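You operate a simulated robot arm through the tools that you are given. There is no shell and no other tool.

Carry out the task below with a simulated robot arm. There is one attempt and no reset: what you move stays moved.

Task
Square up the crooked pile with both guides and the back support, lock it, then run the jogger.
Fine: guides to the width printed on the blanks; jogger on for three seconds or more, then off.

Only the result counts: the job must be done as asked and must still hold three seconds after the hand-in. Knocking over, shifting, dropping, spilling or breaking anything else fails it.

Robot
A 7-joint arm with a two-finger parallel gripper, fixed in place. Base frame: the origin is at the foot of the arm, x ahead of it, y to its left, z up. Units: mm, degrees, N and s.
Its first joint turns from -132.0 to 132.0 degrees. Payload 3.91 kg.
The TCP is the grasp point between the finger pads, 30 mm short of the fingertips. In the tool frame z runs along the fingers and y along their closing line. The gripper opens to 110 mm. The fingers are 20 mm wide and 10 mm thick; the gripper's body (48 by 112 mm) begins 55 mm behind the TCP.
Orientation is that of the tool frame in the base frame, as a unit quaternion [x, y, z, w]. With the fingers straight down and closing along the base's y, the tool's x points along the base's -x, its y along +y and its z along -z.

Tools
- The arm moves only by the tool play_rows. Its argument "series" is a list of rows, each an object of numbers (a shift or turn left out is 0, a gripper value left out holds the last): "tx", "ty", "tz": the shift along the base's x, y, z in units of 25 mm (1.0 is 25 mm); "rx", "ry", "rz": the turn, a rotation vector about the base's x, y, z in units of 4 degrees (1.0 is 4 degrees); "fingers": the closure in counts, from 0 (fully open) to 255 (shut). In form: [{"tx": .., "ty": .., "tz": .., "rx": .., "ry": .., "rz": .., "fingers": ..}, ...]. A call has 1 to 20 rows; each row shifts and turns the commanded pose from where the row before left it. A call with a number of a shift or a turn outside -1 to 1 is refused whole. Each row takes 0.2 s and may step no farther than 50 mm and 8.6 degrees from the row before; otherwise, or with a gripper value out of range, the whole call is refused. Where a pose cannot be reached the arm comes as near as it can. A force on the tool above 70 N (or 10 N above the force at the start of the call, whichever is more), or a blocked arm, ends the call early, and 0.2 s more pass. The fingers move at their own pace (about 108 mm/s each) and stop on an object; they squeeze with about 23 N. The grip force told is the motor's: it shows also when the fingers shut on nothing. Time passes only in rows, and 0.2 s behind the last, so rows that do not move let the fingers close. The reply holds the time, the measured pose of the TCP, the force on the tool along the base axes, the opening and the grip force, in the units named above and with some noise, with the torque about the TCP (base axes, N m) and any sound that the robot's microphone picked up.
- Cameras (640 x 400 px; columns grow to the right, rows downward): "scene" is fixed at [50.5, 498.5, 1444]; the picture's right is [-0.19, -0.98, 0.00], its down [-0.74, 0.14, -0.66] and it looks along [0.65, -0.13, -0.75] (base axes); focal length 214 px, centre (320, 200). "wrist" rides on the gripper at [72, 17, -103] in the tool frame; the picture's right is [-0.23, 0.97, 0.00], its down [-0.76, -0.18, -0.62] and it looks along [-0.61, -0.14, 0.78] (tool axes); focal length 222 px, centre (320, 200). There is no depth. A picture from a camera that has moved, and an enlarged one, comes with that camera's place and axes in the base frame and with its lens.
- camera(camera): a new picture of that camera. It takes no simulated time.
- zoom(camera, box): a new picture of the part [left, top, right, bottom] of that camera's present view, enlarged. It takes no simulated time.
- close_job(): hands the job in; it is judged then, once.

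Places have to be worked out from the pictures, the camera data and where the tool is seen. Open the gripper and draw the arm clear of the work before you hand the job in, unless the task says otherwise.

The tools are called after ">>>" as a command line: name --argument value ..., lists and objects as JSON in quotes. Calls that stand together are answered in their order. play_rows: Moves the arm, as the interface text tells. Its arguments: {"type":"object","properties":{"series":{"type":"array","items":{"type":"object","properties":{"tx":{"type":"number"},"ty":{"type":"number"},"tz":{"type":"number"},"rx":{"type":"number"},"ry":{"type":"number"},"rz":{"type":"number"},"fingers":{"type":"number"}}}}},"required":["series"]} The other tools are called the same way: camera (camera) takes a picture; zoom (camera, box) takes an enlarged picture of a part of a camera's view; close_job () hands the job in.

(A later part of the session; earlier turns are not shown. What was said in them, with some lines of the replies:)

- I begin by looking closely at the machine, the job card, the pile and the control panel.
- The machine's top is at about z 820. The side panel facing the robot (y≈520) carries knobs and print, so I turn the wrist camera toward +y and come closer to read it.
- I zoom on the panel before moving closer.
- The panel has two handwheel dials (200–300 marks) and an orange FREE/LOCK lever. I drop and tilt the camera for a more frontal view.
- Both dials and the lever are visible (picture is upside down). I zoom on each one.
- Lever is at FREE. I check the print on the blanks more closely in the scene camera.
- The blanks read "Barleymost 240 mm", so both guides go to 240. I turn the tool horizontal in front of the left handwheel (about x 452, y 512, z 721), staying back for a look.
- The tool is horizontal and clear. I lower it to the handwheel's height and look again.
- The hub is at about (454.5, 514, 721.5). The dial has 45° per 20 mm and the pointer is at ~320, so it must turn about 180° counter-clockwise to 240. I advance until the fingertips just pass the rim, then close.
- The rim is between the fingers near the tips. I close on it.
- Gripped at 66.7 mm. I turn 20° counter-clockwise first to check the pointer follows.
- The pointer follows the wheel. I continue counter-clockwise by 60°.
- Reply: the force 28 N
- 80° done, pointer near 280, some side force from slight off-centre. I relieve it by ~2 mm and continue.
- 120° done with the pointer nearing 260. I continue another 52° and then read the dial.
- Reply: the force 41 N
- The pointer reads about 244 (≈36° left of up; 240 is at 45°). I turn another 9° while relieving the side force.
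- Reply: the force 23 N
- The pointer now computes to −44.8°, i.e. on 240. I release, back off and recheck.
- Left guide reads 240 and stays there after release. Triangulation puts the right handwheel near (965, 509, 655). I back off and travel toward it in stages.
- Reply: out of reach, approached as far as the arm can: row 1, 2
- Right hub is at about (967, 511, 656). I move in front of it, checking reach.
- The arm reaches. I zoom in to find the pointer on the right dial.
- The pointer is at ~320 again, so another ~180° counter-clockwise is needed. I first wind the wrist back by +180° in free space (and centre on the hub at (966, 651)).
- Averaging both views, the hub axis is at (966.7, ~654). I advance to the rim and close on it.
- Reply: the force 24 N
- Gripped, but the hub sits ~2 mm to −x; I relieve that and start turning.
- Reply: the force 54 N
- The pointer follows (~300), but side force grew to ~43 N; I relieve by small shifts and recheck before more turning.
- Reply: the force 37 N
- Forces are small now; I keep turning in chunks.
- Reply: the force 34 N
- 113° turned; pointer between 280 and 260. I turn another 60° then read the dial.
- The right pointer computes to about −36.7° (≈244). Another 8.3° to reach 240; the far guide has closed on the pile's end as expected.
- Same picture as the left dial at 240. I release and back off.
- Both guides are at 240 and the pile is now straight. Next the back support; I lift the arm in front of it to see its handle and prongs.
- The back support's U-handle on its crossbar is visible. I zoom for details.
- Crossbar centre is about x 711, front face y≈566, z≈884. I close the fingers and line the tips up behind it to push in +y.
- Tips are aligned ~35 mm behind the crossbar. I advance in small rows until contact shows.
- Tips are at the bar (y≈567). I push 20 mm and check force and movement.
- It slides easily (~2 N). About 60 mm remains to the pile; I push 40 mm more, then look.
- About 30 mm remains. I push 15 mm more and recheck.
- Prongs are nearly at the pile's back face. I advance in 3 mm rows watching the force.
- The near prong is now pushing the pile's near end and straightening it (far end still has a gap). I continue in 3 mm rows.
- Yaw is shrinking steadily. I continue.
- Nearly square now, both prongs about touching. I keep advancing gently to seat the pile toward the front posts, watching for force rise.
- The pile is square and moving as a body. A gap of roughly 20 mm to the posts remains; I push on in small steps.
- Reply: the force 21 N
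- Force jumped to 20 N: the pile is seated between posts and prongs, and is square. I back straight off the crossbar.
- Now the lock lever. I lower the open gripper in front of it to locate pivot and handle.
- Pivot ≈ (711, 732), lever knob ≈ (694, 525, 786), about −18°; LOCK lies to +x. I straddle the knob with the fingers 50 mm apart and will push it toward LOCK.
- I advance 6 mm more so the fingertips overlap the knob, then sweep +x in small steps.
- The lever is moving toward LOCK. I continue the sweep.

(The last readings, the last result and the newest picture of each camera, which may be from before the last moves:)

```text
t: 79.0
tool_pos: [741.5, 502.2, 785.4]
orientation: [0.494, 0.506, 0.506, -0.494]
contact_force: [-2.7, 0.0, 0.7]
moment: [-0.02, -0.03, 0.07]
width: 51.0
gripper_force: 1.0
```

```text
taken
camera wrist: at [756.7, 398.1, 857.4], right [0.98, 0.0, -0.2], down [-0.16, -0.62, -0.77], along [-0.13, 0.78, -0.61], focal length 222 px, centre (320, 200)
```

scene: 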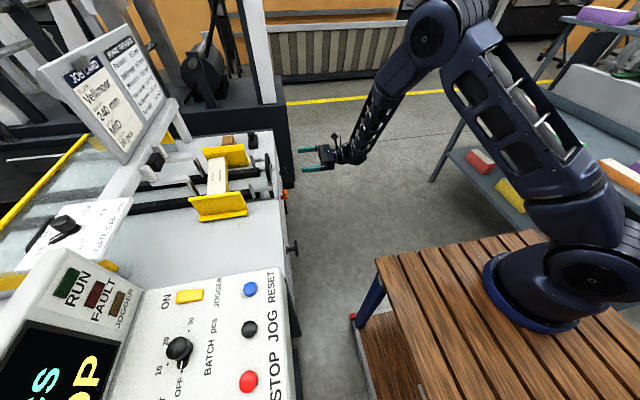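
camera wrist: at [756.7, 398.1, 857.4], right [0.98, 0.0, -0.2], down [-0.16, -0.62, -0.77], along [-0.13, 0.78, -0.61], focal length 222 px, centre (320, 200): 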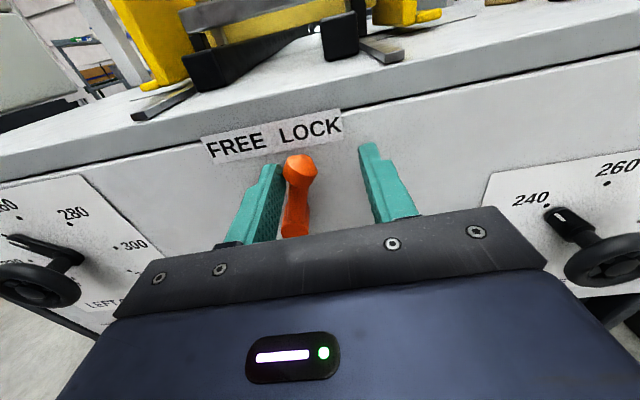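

>>> play_rows --series '[{"tx": 0.12}, {"tx": 0.12}]'

>>> zoom --camera "wrist" --box '[200, 80, 420, 240]'

```text
t: 79.6
tool_pos: [746.2, 503.0, 785.3]
orientation: [0.493, 0.507, 0.505, -0.495]
contact_force: [-19.9, -7.7, 0.9]
moment: [0.14, 0.01, 0.67]
width: 59.5
gripper_force: 9.6
```

```text
2.50 times, centred on (310, 160) of wrist
camera zoom: at [762.0, 398.5, 857.3], right [0.98, 0.0, -0.2], down [-0.16, -0.62, -0.77], along [-0.13, 0.78, -0.61], focal length 555 px, centre (345, 300)
```

zoom: 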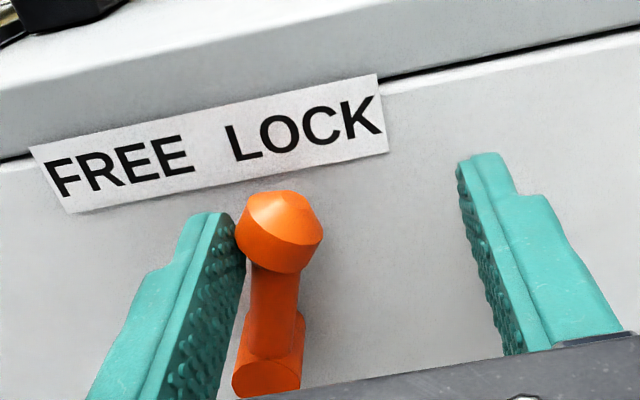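

The lever hit its stop at about +20° (finger pushed back, 20 N): LOCK. I ease off, back out and verify.

>>> play_rows --series '[{"tx": -0.3}, {"tx": -0.2}, {"ty": -0.6}, {"ty": -1}, {"ty": -1}, {"ty": -1}]'

>>> camera --camera "wrist"

>>> zoom --camera "wrist" --box '[200, 50, 400, 200]'

>>> camera --camera "scene"

>>> zoom --camera "scene" --box '[0, 220, 310, 400]'

```text
t: 81.0
tool_pos: [735.3, 414.2, 783.5]
orientation: [0.494, 0.507, 0.506, -0.494]
contact_force: [0.0, -0.2, 0.9]
moment: [-0.01, -0.02, -0.02]
width: 49.9
gripper_force: 0.0
```

```text
taken
camera wrist: at [751.2, 309.4, 857.4], right [0.98, 0.0, -0.2], down [-0.16, -0.62, -0.77], along [-0.13, 0.78, -0.61], focal length 222 px, centre (320, 200)
```

wrist: 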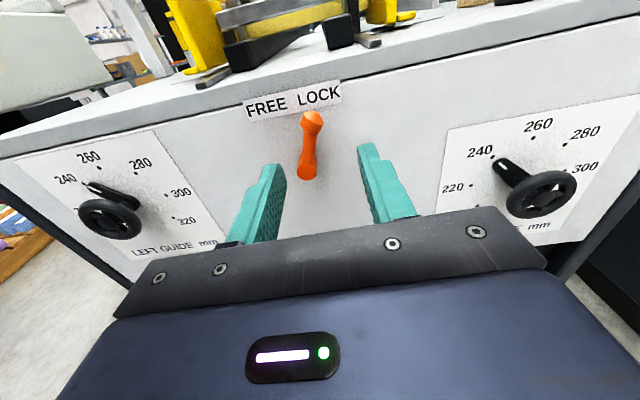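

```text
2.67 times, centred on (300, 125) of wrist
camera zoom: at [751.2, 309.4, 857.4], right [0.98, 0.0, -0.2], down [-0.16, -0.62, -0.77], along [-0.13, 0.78, -0.61], focal length 592 px, centre (373, 400)
```

zoom: 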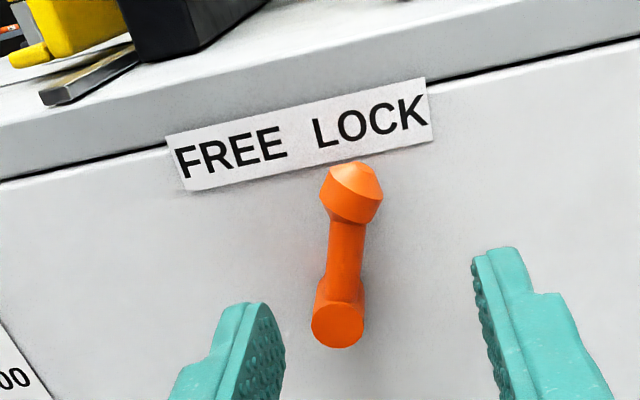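

```text
taken
```

scene: 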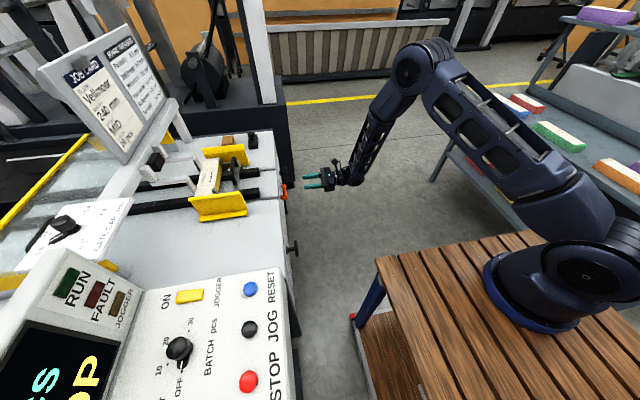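

```text
2.06 times, centred on (155, 310) of scene
camera zoom: at [50.5, 498.5, 1444.0], right [-0.19, -0.98, 0.0], down [-0.74, 0.14, -0.66], along [0.65, -0.13, -0.75], focal length 443 px, centre (661, -27)
```

zoom: 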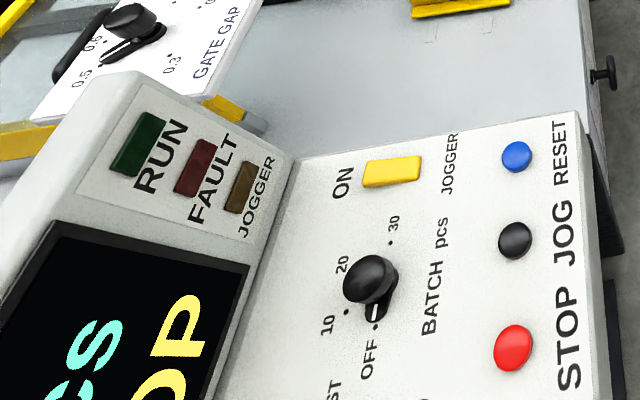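

Lever is at LOCK. Now the jogger: I lift away, wind the wrist back and point the tool down so I can inspect the console from above.

>>> play_rows --series '[{"tz": 0.4, "ry": 1}, {"tz": 0.4, "ry": 1}, {"tz": 0.4, "ry": 1}, {"tz": 0.4, "ry": 1}, {"tz": 0.4, "ry": 1}, {"tz": 0.4, "ry": 1}, {"tz": 0.4, "ry": 1}, {"tz": 0.4, "ry": 1}, {"tz": 0.4, "ry": 1}, {"tz": 0.4, "ry": 1}, {"tz": 0.4, "ry": 1}, {"tz": 0.4, "ry": 1}, {"tz": 0.4, "ry": 1}, {"tz": 0.4, "ry": 1}, {"tz": 0.4, "ry": 1}, {"tz": 0.4, "ry": 1}, {"tz": 0.4, "ry": 1}, {"tz": 0.4, "ry": 1}, {"tz": 0.4, "ry": 1}, {"tz": 0.4, "ry": 1}]'

>>> play_rows --series '[{"tx": -0.2, "ry": 1}, {"tx": -0.2, "ry": 1}, {"tx": -0.2, "ry": 1}, {"tx": -0.2, "ry": 1}, {"tx": -0.2, "ry": 1}, {"tx": -0.2, "ry": 1}, {"tx": -0.2, "ry": 1}, {"tx": -0.2, "ry": 1}, {"tx": -0.2, "ry": 1}, {"tx": -0.2, "ry": 1}, {"tx": -0.2, "ry": 1}, {"tx": -0.2, "ry": 1}, {"tx": -0.2, "ry": 1}, {"tx": -0.2, "ry": 1}, {"tx": -0.2, "ry": 1}, {"tx": -0.2, "ry": 1}, {"tx": -0.2, "ry": 1}, {"tx": -0.2, "ry": 1}, {"tx": -0.2, "ry": 1}, {"tx": -0.2, "ry": 1}]'

>>> play_rows --series '[{"ry": 1}, {"ry": 1}, {"ry": 1}, {"ry": 1}, {"ry": 1}, {"ry": 0.4}, {"tz": 0.2, "rx": -1}, {"tz": 0.2, "rx": -1}, {"tz": 0.2, "rx": -1}, {"tz": 0.2, "rx": -1}, {"tz": 0.2, "rx": -1}, {"tz": 0.2, "rx": -1}, {"tz": 0.2, "rx": -1}, {"tz": 0.2, "rx": -1}, {"tz": 0.2, "rx": -1}, {"tz": 0.2, "rx": -1}, {"tz": 0.2, "rx": -1}, {"tz": 0.2, "rx": -1}, {"tz": 0.2, "rx": -1}, {"tz": 0.2, "rx": -1}]'

>>> camera --camera "scene"

```text
t: 85.2
tool_pos: [735.5, 412.2, 985.6]
orientation: [-0.703, -0.07, -0.07, 0.704]
contact_force: [-0.3, -1.2, 0.5]
moment: [-0.01, -0.04, 0.01]
width: 50.1
gripper_force: 0.1
```

```text
t: 89.4
tool_pos: [634.5, 410.8, 984.8]
orientation: [0.585, -0.398, -0.399, -0.584]
contact_force: [0.0, 0.2, -0.1]
moment: [0.01, 0.0, -0.04]
width: 49.9
gripper_force: 0.1
```

```text
t: 93.6
tool_pos: [635.1, 411.8, 1054.5]
orientation: [-0.675, 0.677, 0.207, 0.206]
contact_force: [1.2, 0.1, 0.1]
moment: [-0.02, 0.0, 0.03]
width: 50.1
gripper_force: 0.0
```

```text
taken
```

scene: 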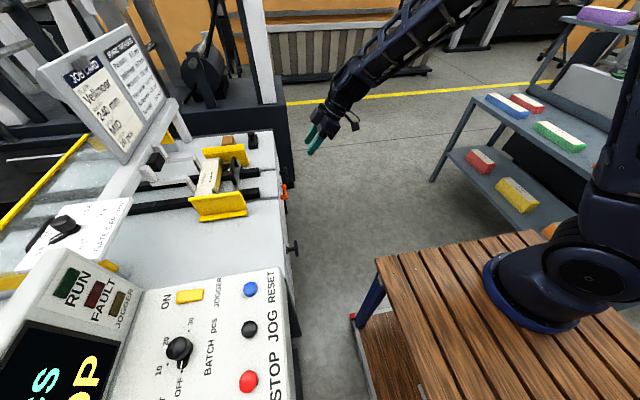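

I finish pointing the tool down and move over in front of the console for a look.

>>> play_rows --series '[{"tx": -0.94, "ty": 0.3, "tz": 0.1, "rx": -1}, {"tx": -0.94, "ty": 0.3, "tz": 0.1, "rx": -1}, {"tx": -0.94, "ty": 0.3, "tz": 0.1, "rx": -1}, {"tx": -0.94, "ty": 0.3, "tz": 0.1, "rx": -1}, {"tx": -0.94, "ty": 0.3, "tz": 0.1, "rx": -1}, {"tx": -0.94, "ty": 0.3, "tz": 0.1, "rx": -1}, {"tx": -0.94, "ty": 0.3, "tz": 0.1, "rx": -1}, {"tx": -0.94, "ty": 0.3, "tz": 0.1, "rx": -1}, {"tx": -0.94, "ty": 0.3, "tz": 0.1, "rx": -0.5}, {"tx": -0.94, "ty": 0.3, "tz": 0.1}, {"tx": -0.94, "ty": 0.3, "tz": 0.1}, {"tx": -0.94, "ty": 0.3, "tz": 0.1}]'

>>> camera --camera "wrist"

>>> camera --camera "scene"

```text
t: 96.2
tool_pos: [352.4, 503.3, 1085.8]
orientation: [-0.706, 0.708, -0.001, 0.0]
contact_force: [0.3, -0.8, 0.2]
moment: [0.0, -0.01, -0.03]
width: 50.1
gripper_force: 0.0
```

```text
taken
camera wrist: at [334.8, 429.6, 1188.3], right [-0.97, 0.23, 0.0], down [0.18, 0.76, 0.62], along [0.14, 0.61, -0.78], focal length 222 px, centre (320, 200)
```

wrist: 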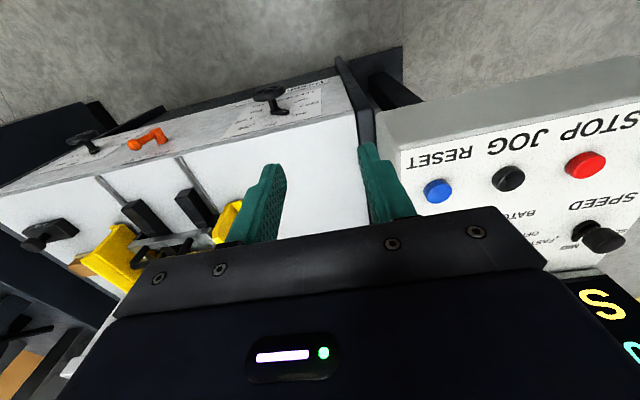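

```text
taken
```

scene: 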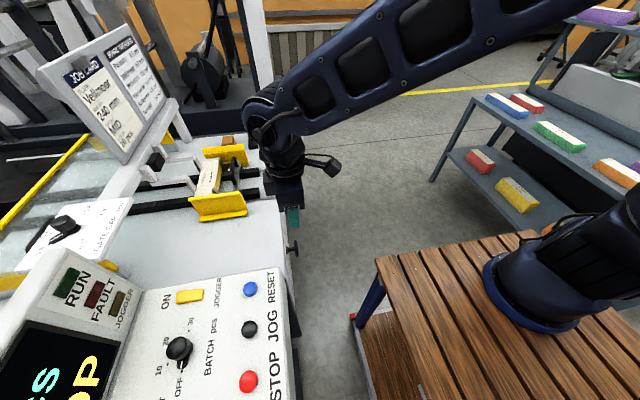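

RESET triangulates to (234, 613, 978), so the console deck is at z≈977. I shift over to view the jogger switch near (237, 730).

>>> play_rows --series '[{"tx": -0.6, "ty": 0.7, "tz": 0.4}, {"tx": -0.6, "ty": 0.7, "tz": 0.4}, {"tx": -0.6, "ty": 0.7, "tz": 0.4}, {"tx": -0.6, "ty": 0.7, "tz": 0.4}, {"tx": -0.6, "ty": 0.7, "tz": 0.4}, {"tx": -0.6, "ty": 0.7}, {"tx": -0.5, "ty": 0.7}]'

>>> camera --camera "wrist"

>>> camera --camera "scene"

```text
t: 97.8
tool_pos: [251.9, 624.9, 1134.2]
orientation: [-0.706, 0.709, 0.0, 0.0]
contact_force: [-0.2, -0.6, 0.1]
moment: [0.04, 0.05, -0.01]
width: 49.9
gripper_force: 0.0
```

```text
taken
camera wrist: at [234.7, 551.3, 1237.8], right [-0.97, 0.23, 0.0], down [0.18, 0.76, 0.62], along [0.14, 0.61, -0.78], focal length 222 px, centre (320, 200)
```

wrist: 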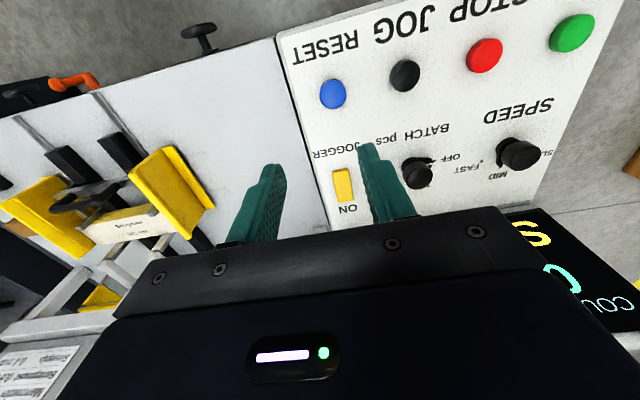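

```text
taken
```

scene: 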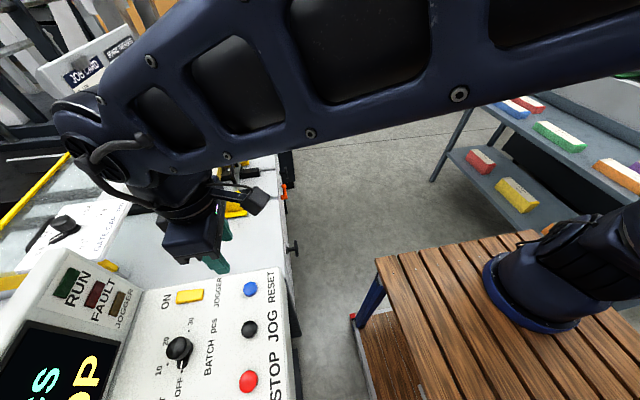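

>>> zoom --camera "wrist" --box '[290, 130, 410, 230]'

>>> zoom --camera "scene" --box '[100, 260, 240, 340]'

```text
4.00 times, centred on (350, 180) of wrist
camera zoom: at [234.7, 551.3, 1237.8], right [-0.97, 0.23, 0.0], down [0.18, 0.76, 0.62], along [0.14, 0.61, -0.78], focal length 888 px, centre (200, 280)
```

zoom: 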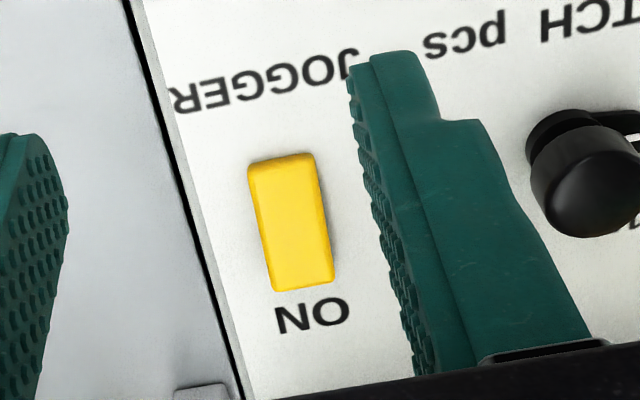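

```text
4.57 times, centred on (170, 300) of scene
camera zoom: at [50.5, 498.5, 1444.0], right [-0.19, -0.98, 0.0], down [-0.74, 0.14, -0.66], along [0.65, -0.13, -0.75], focal length 980 px, centre (1006, -257)
```

zoom: 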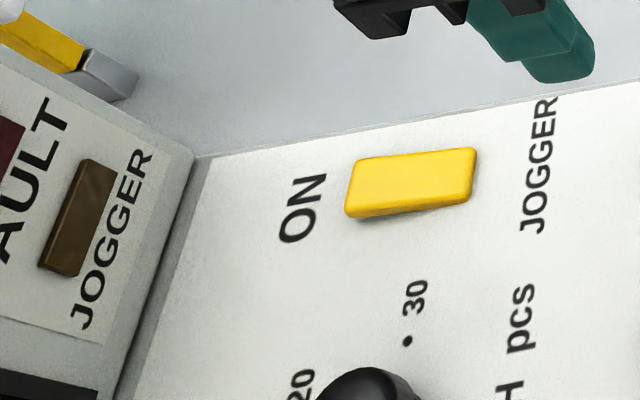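

The yellow rocker is centred at ≈(243.6, 735, 981), 54 mm long along y, with the raised end at the ON (+y) side; the jogger lamp is dark. I close the fingers and hover over the ON end.

>>> play_rows --series '[{"tx": -0.32, "ty": 0.8, "fingers": 255}, {"ty": 0.9}, {"ty": 0.9}, {"ty": 0.9}, {"ty": 0.9}, {"ty": 0.68}, {"tz": -0.8}, {"tz": -0.8}, {"tz": -0.8}, {"tz": -0.8}]'

>>> camera --camera "wrist"

>>> camera --camera "scene"

>>> zoom --camera "scene" --box '[100, 240, 240, 340]'

```text
t: 100.0
tool_pos: [242.5, 752.3, 1054.9]
orientation: [-0.706, 0.708, 0.001, 0.0]
contact_force: [0.3, 0.5, -0.1]
moment: [-0.01, 0.03, 0.05]
width: 0.3
gripper_force: 23.1
```

```text
taken
camera wrist: at [225.7, 679.2, 1158.1], right [-0.97, 0.23, 0.0], down [0.18, 0.76, 0.62], along [0.14, 0.61, -0.78], focal length 222 px, centre (320, 200)
```

wrist: 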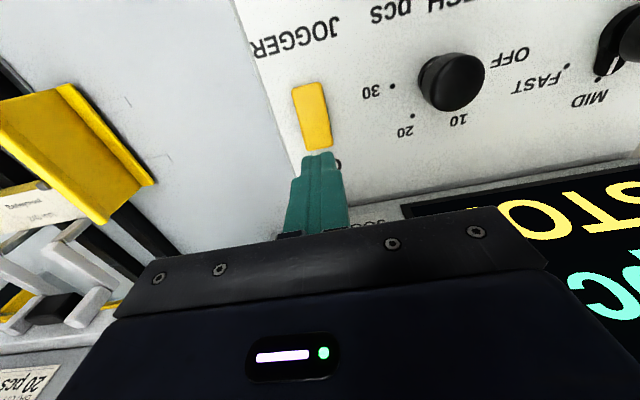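

```text
taken
```

scene: 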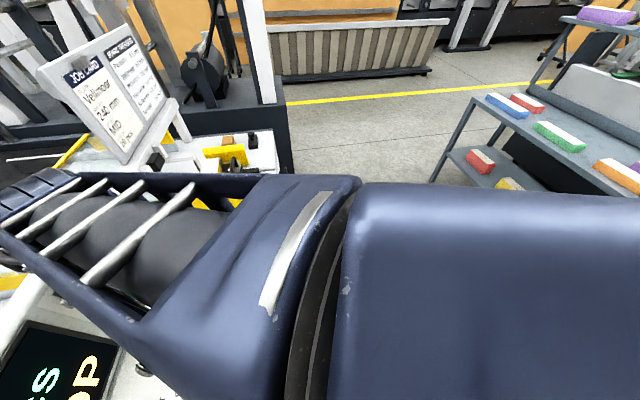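

```text
4.00 times, centred on (170, 290) of scene
camera zoom: at [50.5, 498.5, 1444.0], right [-0.19, -0.98, 0.0], down [-0.74, 0.14, -0.66], along [0.65, -0.13, -0.75], focal length 858 px, centre (920, -160)
```

zoom: 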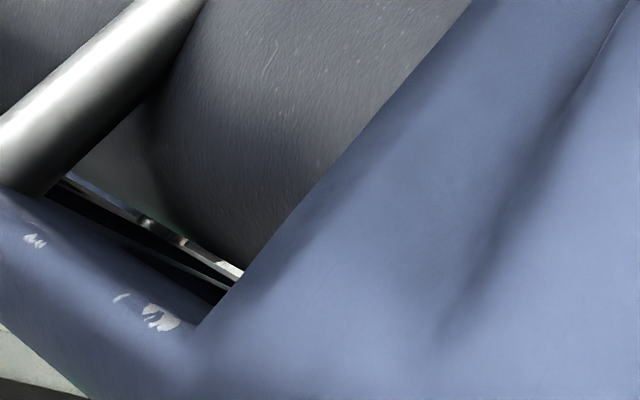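

The rocker's ON end is directly below the tips. I lower to ~20 mm above, then press slowly watching the force.

>>> play_rows --series '[{"tx": 0.08, "tz": -0.5}, {"tz": -0.5}, {"tz": -0.1}, {"tz": -0.1}, {"tz": -0.1}]'

>>> zoom --camera "wrist" --box '[260, 60, 380, 180]'

```text
t: 101.2
tool_pos: [244.2, 752.7, 1022.7]
orientation: [-0.706, 0.709, 0.0, -0.002]
contact_force: [0.2, -0.6, 0.0]
moment: [0.01, -0.02, -0.03]
width: 0.0
gripper_force: 23.0
```

```text
3.33 times, centred on (320, 120) of wrist
camera zoom: at [227.7, 679.1, 1125.7], right [-0.97, 0.23, 0.0], down [0.18, 0.76, 0.62], along [0.14, 0.61, -0.78], focal length 740 px, centre (320, 467)
```

zoom: 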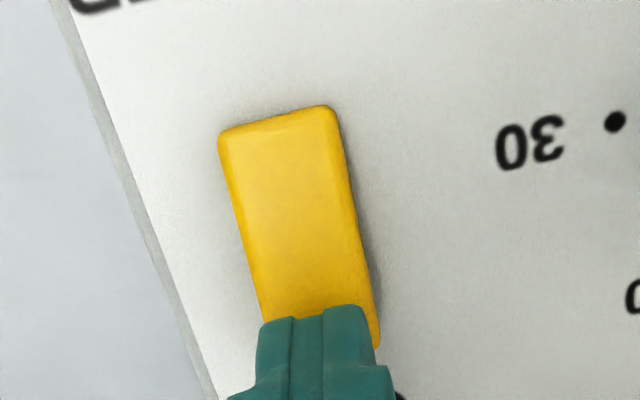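

Tips ~8 mm above. I press down in 2 mm rows.

>>> play_rows --series '[{"tz": -0.1}, {"tz": -0.08}, {"tz": -0.08}]'

>>> zoom --camera "wrist" --box '[260, 60, 380, 180]'

```text
t: 102.0
tool_pos: [244.5, 753.7, 1015.7]
orientation: [-0.705, 0.709, -0.001, 0.0]
contact_force: [0.3, -0.2, 0.8]
moment: [0.03, -0.03, 0.01]
width: 0.0
gripper_force: 23.0
```

```text
3.33 times, centred on (320, 120) of wrist
camera zoom: at [227.9, 679.3, 1118.8], right [-0.97, 0.23, 0.0], down [0.18, 0.76, 0.62], along [0.14, 0.61, -0.78], focal length 740 px, centre (320, 467)
```

zoom: 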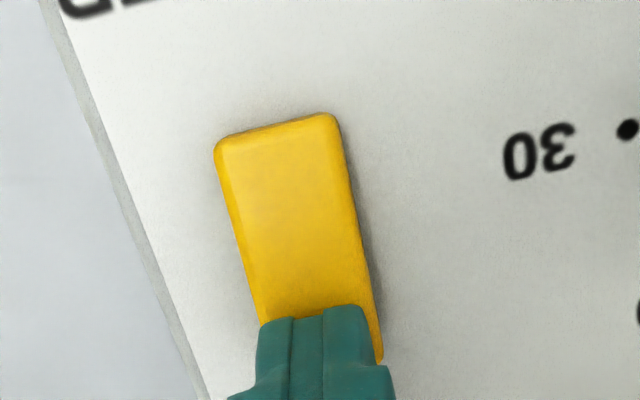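

>>> play_rows --series '[{"tz": -0.06}, {"tz": -0.06}, {"tz": -0.06}]'

>>> zoom --camera "wrist" --box '[260, 60, 380, 180]'

```text
t: 102.8
tool_pos: [244.5, 752.5, 1013.2]
orientation: [-0.706, 0.708, 0.001, 0.0]
contact_force: [-0.2, 1.6, 3.0]
moment: [-0.03, 0.01, 0.02]
width: 0.0
gripper_force: 23.0
```

```text
3.33 times, centred on (320, 120) of wrist
camera zoom: at [228.0, 679.2, 1114.2], right [-0.97, 0.23, 0.0], down [0.18, 0.76, 0.62], along [0.14, 0.61, -0.78], focal length 740 px, centre (320, 467)
```

zoom: 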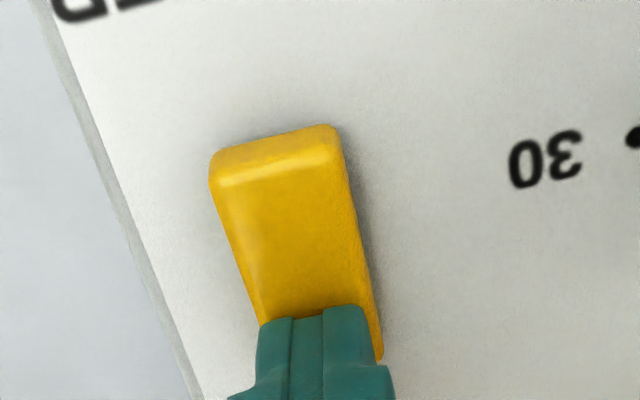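

The rocker is tilting (far end rising). I press a little further.

>>> play_rows --series '[{"tz": -0.06}, {"tz": -0.06}, {"tz": -0.06}]'

>>> zoom --camera "wrist" --box '[260, 60, 380, 180]'

```text
t: 103.6
tool_pos: [245.2, 753.1, 1011.1]
orientation: [-0.706, 0.708, 0.001, 0.003]
contact_force: [-3.7, -4.1, 57.1]
moment: [-0.67, 0.15, 0.33]
width: 0.0
gripper_force: 22.9
```

```text
3.33 times, centred on (320, 120) of wrist
camera zoom: at [227.9, 678.5, 1113.7], right [-0.97, 0.23, 0.0], down [0.18, 0.76, 0.63], along [0.14, 0.61, -0.78], focal length 740 px, centre (320, 467)
```

zoom: 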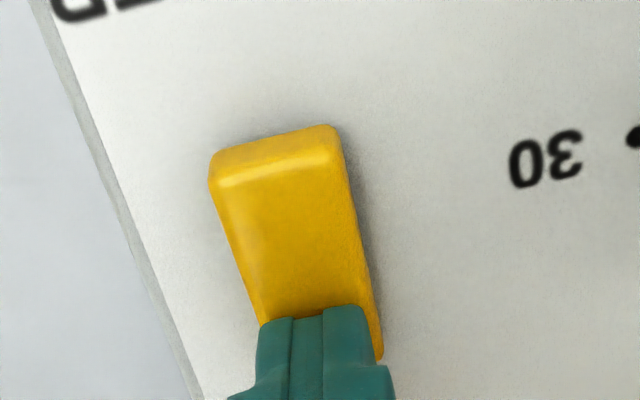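

Fully pressed at its stop. I lift off and check that the rocker stays and the jogger lamp is lit.

>>> play_rows --series '[{"tz": 0.2}, {"tz": 0.5}, {"tz": 0.8}, {"tz": 0.8}, {"tz": 0.8, "ty": -0.4}, {"tz": 0.6, "ty": -0.8}, {"ty": -0.8}, {"ty": -0.8}, {"ty": -0.8}]'

>>> camera --camera "wrist"

>>> camera --camera "scene"

```text
t: 105.6
tool_pos: [244.8, 662.1, 1097.6]
orientation: [-0.706, 0.708, 0.0, 0.0]
contact_force: [0.2, 0.4, -0.6]
moment: [0.01, -0.01, 0.01]
width: 0.0
gripper_force: 23.3
```

```text
taken
camera wrist: at [227.6, 588.7, 1200.7], right [-0.97, 0.23, 0.0], down [0.18, 0.76, 0.62], along [0.14, 0.61, -0.78], focal length 222 px, centre (320, 200)
```

wrist: 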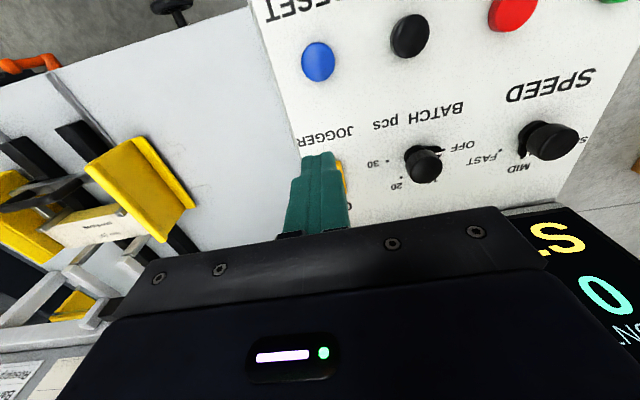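

```text
taken
```

scene: 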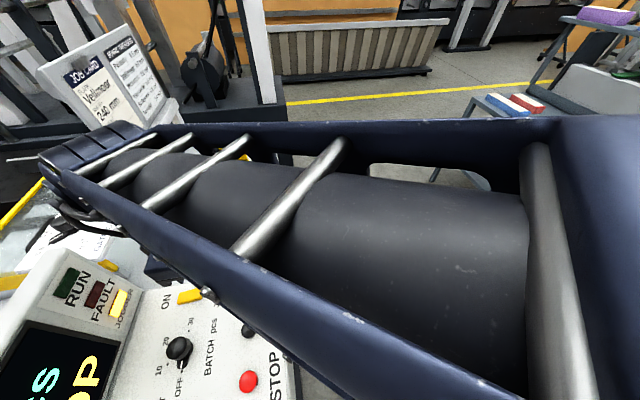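

The JOGGER lamp is lit. I let it run, then move over the rocker's raised (−y) end for switching off.

>>> play_rows --series '[{}, {}, {}, {}, {}, {}, {}, {}, {}, {}, {"ty": 0.74}, {"ty": 0.74}, {"ty": 0.72}, {"tz": -0.7}, {"tz": -0.7}, {"tz": -0.7}, {"tz": -0.6}]'

>>> camera --camera "wrist"

>>> camera --camera "scene"

```text
t: 109.2
tool_pos: [244.4, 715.9, 1031.8]
orientation: [-0.705, 0.709, 0.0, 0.0]
contact_force: [0.1, 0.3, 0.4]
moment: [0.01, 0.0, 0.02]
width: 0.0
gripper_force: 22.6
```

```text
taken
camera wrist: at [227.7, 643.7, 1134.8], right [-0.97, 0.23, 0.0], down [0.18, 0.76, 0.62], along [0.14, 0.61, -0.78], focal length 222 px, centre (320, 200)
```

wrist: 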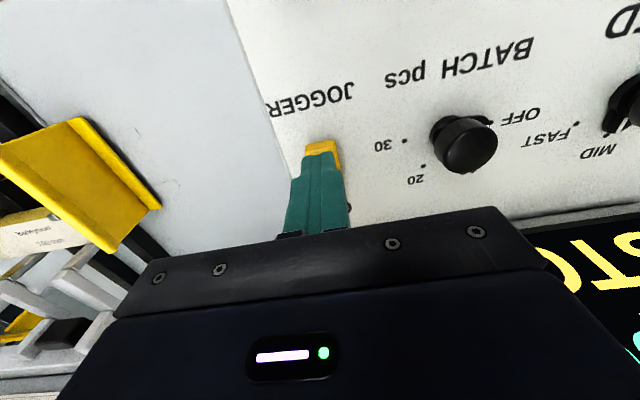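

```text
taken
```

scene: 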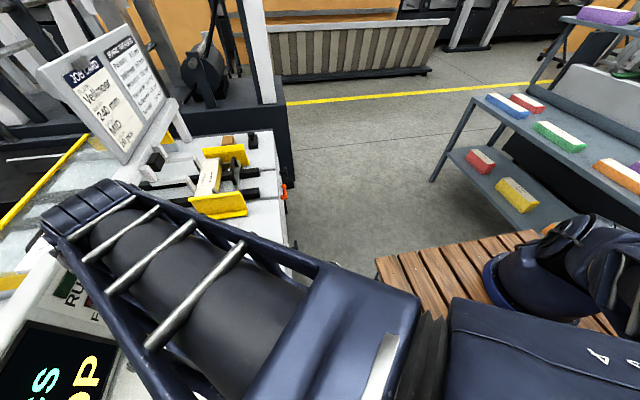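

The jogger has now run over 5 s. I press the −y end down in small steps.

>>> play_rows --series '[{"tz": -0.15}, {"tz": -0.15}, {"tz": -0.1}, {"tz": -0.1}, {"tz": -0.06}]'

>>> zoom --camera "wrist" --box '[260, 80, 380, 200]'

```text
t: 110.4
tool_pos: [244.9, 716.3, 1018.4]
orientation: [-0.706, 0.708, 0.0, 0.0]
contact_force: [-0.1, 0.2, 0.2]
moment: [0.03, 0.01, -0.01]
width: 0.0
gripper_force: 22.9
```

```text
3.33 times, centred on (320, 140) of wrist
camera zoom: at [227.5, 644.0, 1121.5], right [-0.97, 0.23, 0.0], down [0.18, 0.76, 0.62], along [0.14, 0.61, -0.78], focal length 740 px, centre (320, 400)
```

zoom: 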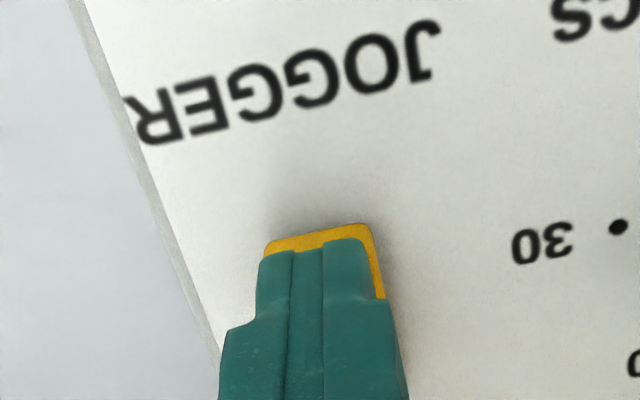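

>>> play_rows --series '[{"tz": -0.06}, {"tz": -0.06}, {"tz": -0.06}]'

>>> zoom --camera "wrist" --box '[260, 80, 380, 200]'

```text
t: 111.2
tool_pos: [244.9, 717.5, 1013.6]
orientation: [-0.705, 0.709, -0.001, 0.0]
contact_force: [0.2, -1.1, 0.6]
moment: [0.0, -0.02, 0.0]
width: 0.2
gripper_force: 23.3
```

```text
3.33 times, centred on (320, 140) of wrist
camera zoom: at [227.8, 643.5, 1116.8], right [-0.97, 0.23, 0.0], down [0.18, 0.76, 0.62], along [0.14, 0.61, -0.78], focal length 740 px, centre (320, 400)
```

zoom: 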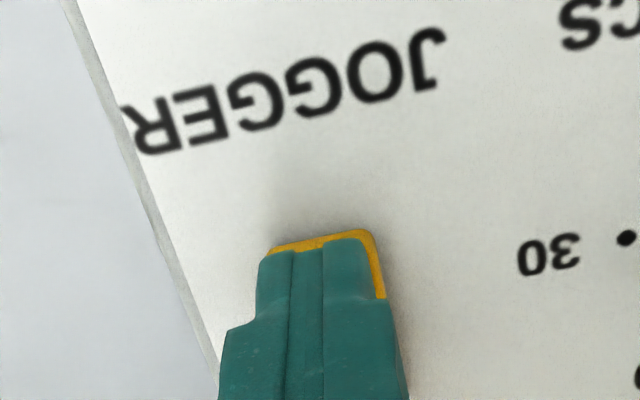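

The end is going down; I press on until the stop.

>>> play_rows --series '[{"tz": -0.06}, {"tz": -0.06}]'

```text
t: 111.8
tool_pos: [244.1, 716.8, 1009.6]
orientation: [-0.706, 0.708, 0.0, 0.001]
contact_force: [0.3, 0.6, -1.2]
moment: [0.03, 0.02, -0.03]
width: 0.0
gripper_force: 22.9
```

>>> play_rows --series '[{"tz": -0.06}, {"tz": -0.06}]'

>>> zoom --camera "wrist" --box '[260, 80, 380, 200]'

```text
t: 112.4
tool_pos: [244.7, 717.4, 1009.2]
orientation: [-0.706, 0.709, 0.002, 0.001]
contact_force: [-2.9, 4.4, 29.4]
moment: [0.39, 0.09, -0.22]
width: 0.0
gripper_force: 23.0
```

```text
3.33 times, centred on (320, 140) of wrist
camera zoom: at [227.8, 643.5, 1112.6], right [-0.97, 0.23, 0.0], down [0.18, 0.76, 0.63], along [0.14, 0.61, -0.78], focal length 740 px, centre (320, 400)
```

zoom: 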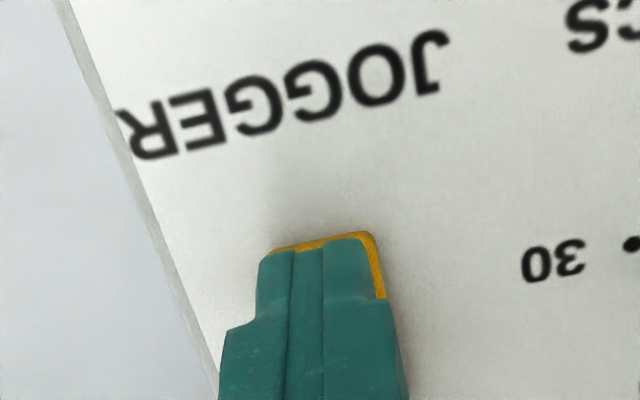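

At the stop with 29 N. I lift off and retreat to check that the lamp is out.

>>> play_rows --series '[{"tz": 0.2}, {"tz": 0.5}, {"tz": 0.8}, {"tz": 0.8}, {"tz": 0.8}, {"tz": 0.8}, {"tz": 0.8, "tx": 0.5, "ty": -0.8}, {"tx": 0.8, "ty": -0.8}, {"tx": 0.8, "ty": -0.8}, {"tx": 0.8, "ty": -0.8}, {"tx": 0.8, "ty": -0.8}, {"tx": 0.8, "ty": -0.8}, {"tx": 0.8, "ty": -0.8}, {"tx": 0.8, "ty": -0.8}, {"tx": 0.8, "ty": -0.8}, {"tx": 0.8, "ty": -0.8}, {"tx": 0.8, "ty": -0.8}, {"tx": 0.8, "ty": -0.8}, {"tx": 0.8, "ty": -0.8}, {"tx": 0.8, "ty": -0.8, "fingers": 0}]'

>>> camera --camera "scene"

>>> zoom --camera "scene" --box '[60, 250, 260, 380]'

>>> zoom --camera "scene" --box '[190, 130, 290, 220]'

```text
t: 116.6
tool_pos: [513.3, 438.1, 1125.3]
orientation: [-0.707, 0.708, 0.0, -0.001]
contact_force: [-0.2, -0.1, -0.7]
moment: [0.04, 0.0, 0.01]
width: 81.5
gripper_force: 0.1
```

```text
taken
```

scene: 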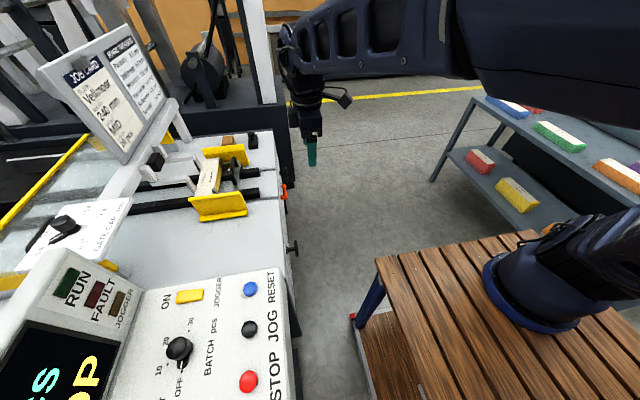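

```text
3.08 times, centred on (160, 315) of scene
camera zoom: at [50.5, 498.5, 1444.0], right [-0.19, -0.98, 0.0], down [-0.74, 0.14, -0.66], along [0.65, -0.13, -0.75], focal length 660 px, centre (812, -154)
```

zoom: 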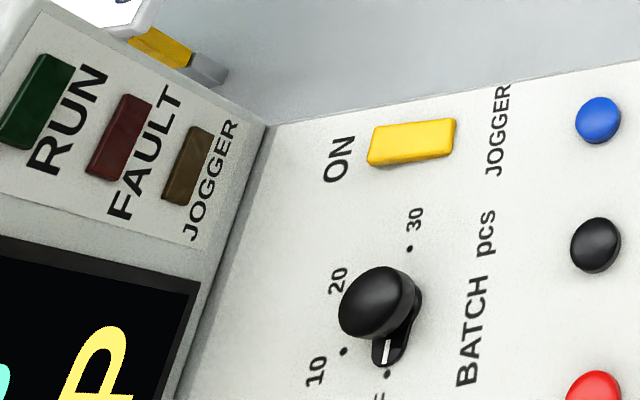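

```text
4.44 times, centred on (240, 175) of scene
camera zoom: at [50.5, 498.5, 1444.0], right [-0.19, -0.98, 0.0], down [-0.74, 0.14, -0.66], along [0.65, -0.13, -0.75], focal length 953 px, centre (676, 311)
```

zoom: 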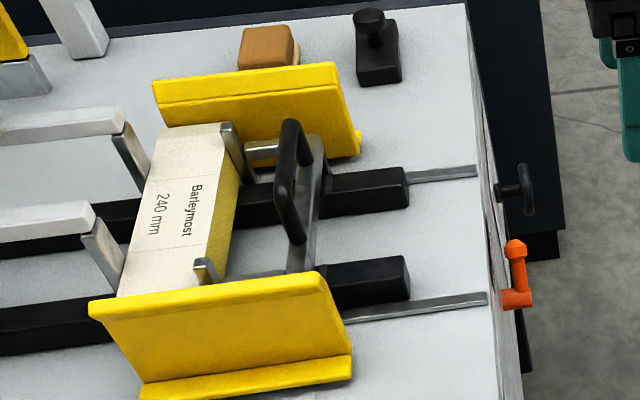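

The lamp is off, the rocker is back, and the pile is square and held. One last look at dials, lever and pile with the wrist camera.

>>> play_rows --series '[{"tx": 0.8, "ty": -0.3}, {"tx": 0.8, "ty": -0.3}, {"tx": 0.8, "ty": -0.3}, {"tx": 0.8, "ty": -0.3}, {"tx": 0.8}, {"tx": 0.8}, {"tx": 0.8}, {"tx": 0.8}]'

>>> camera --camera "wrist"

>>> zoom --camera "wrist" --box '[180, 60, 460, 240]'

```text
t: 118.4
tool_pos: [675.8, 406.2, 1124.1]
orientation: [-0.706, 0.708, 0.0, 0.0]
contact_force: [0.0, 0.5, 0.9]
moment: [0.0, -0.02, 0.0]
width: 109.7
gripper_force: 0.1
```

```text
taken
camera wrist: at [659.4, 334.2, 1227.0], right [-0.97, 0.23, 0.0], down [0.18, 0.76, 0.62], along [0.14, 0.61, -0.78], focal length 222 px, centre (320, 200)
```

wrist: 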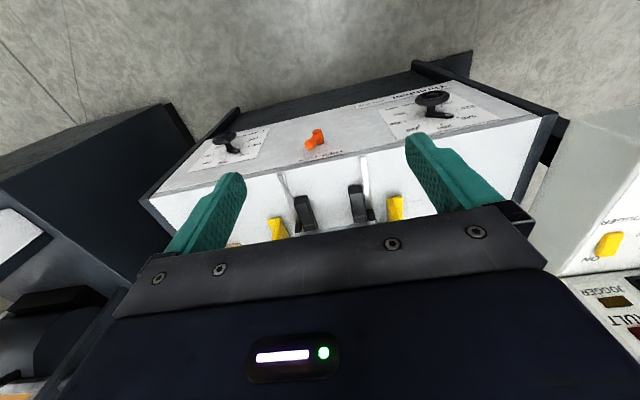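

```text
2.22 times, centred on (320, 150) of wrist
camera zoom: at [659.4, 334.2, 1227.0], right [-0.97, 0.23, 0.0], down [0.18, 0.76, 0.62], along [0.14, 0.61, -0.78], focal length 494 px, centre (320, 311)
```

zoom: 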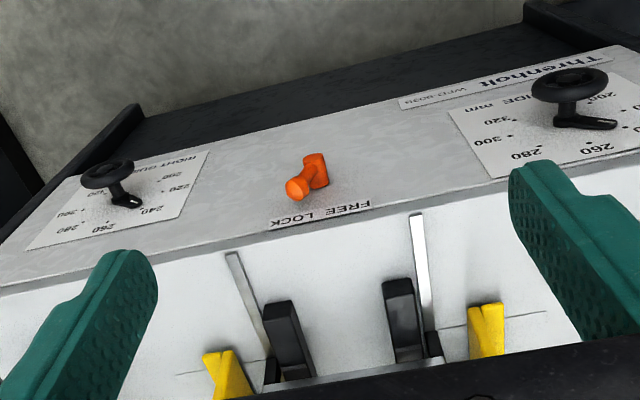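

Both pointers are still at 240, the lever is at LOCK, the jogger is off, and the arm is clear with the gripper open. I hand in the job.

>>> close_job

```text
The job is handed in.
```

The job is handed in, and every step of the task was completed. I have not seen the judge's verdict.

- **Guides:** both handwheels are set to 240 mm, the width printed on the blanks ("Barleymost 240 mm"). Both pointers read 240 after release and still looked right in the last picture.
- **Back support:** I pushed it against the pile until the pile was square and resting on the front posts, where the force jumped to about 20 N. It stayed in place when I backed off.
- **Lock:** the orange lever is at its stop on the LOCK side.
- **Jogger:** I switched it on and saw the lamp lit. It ran at least 7 seconds before I switched it off. The lamp is dark and the switch is back in its off position.

I noticed nothing else moved or knocked. The gripper is open and the arm is clear of the machine.
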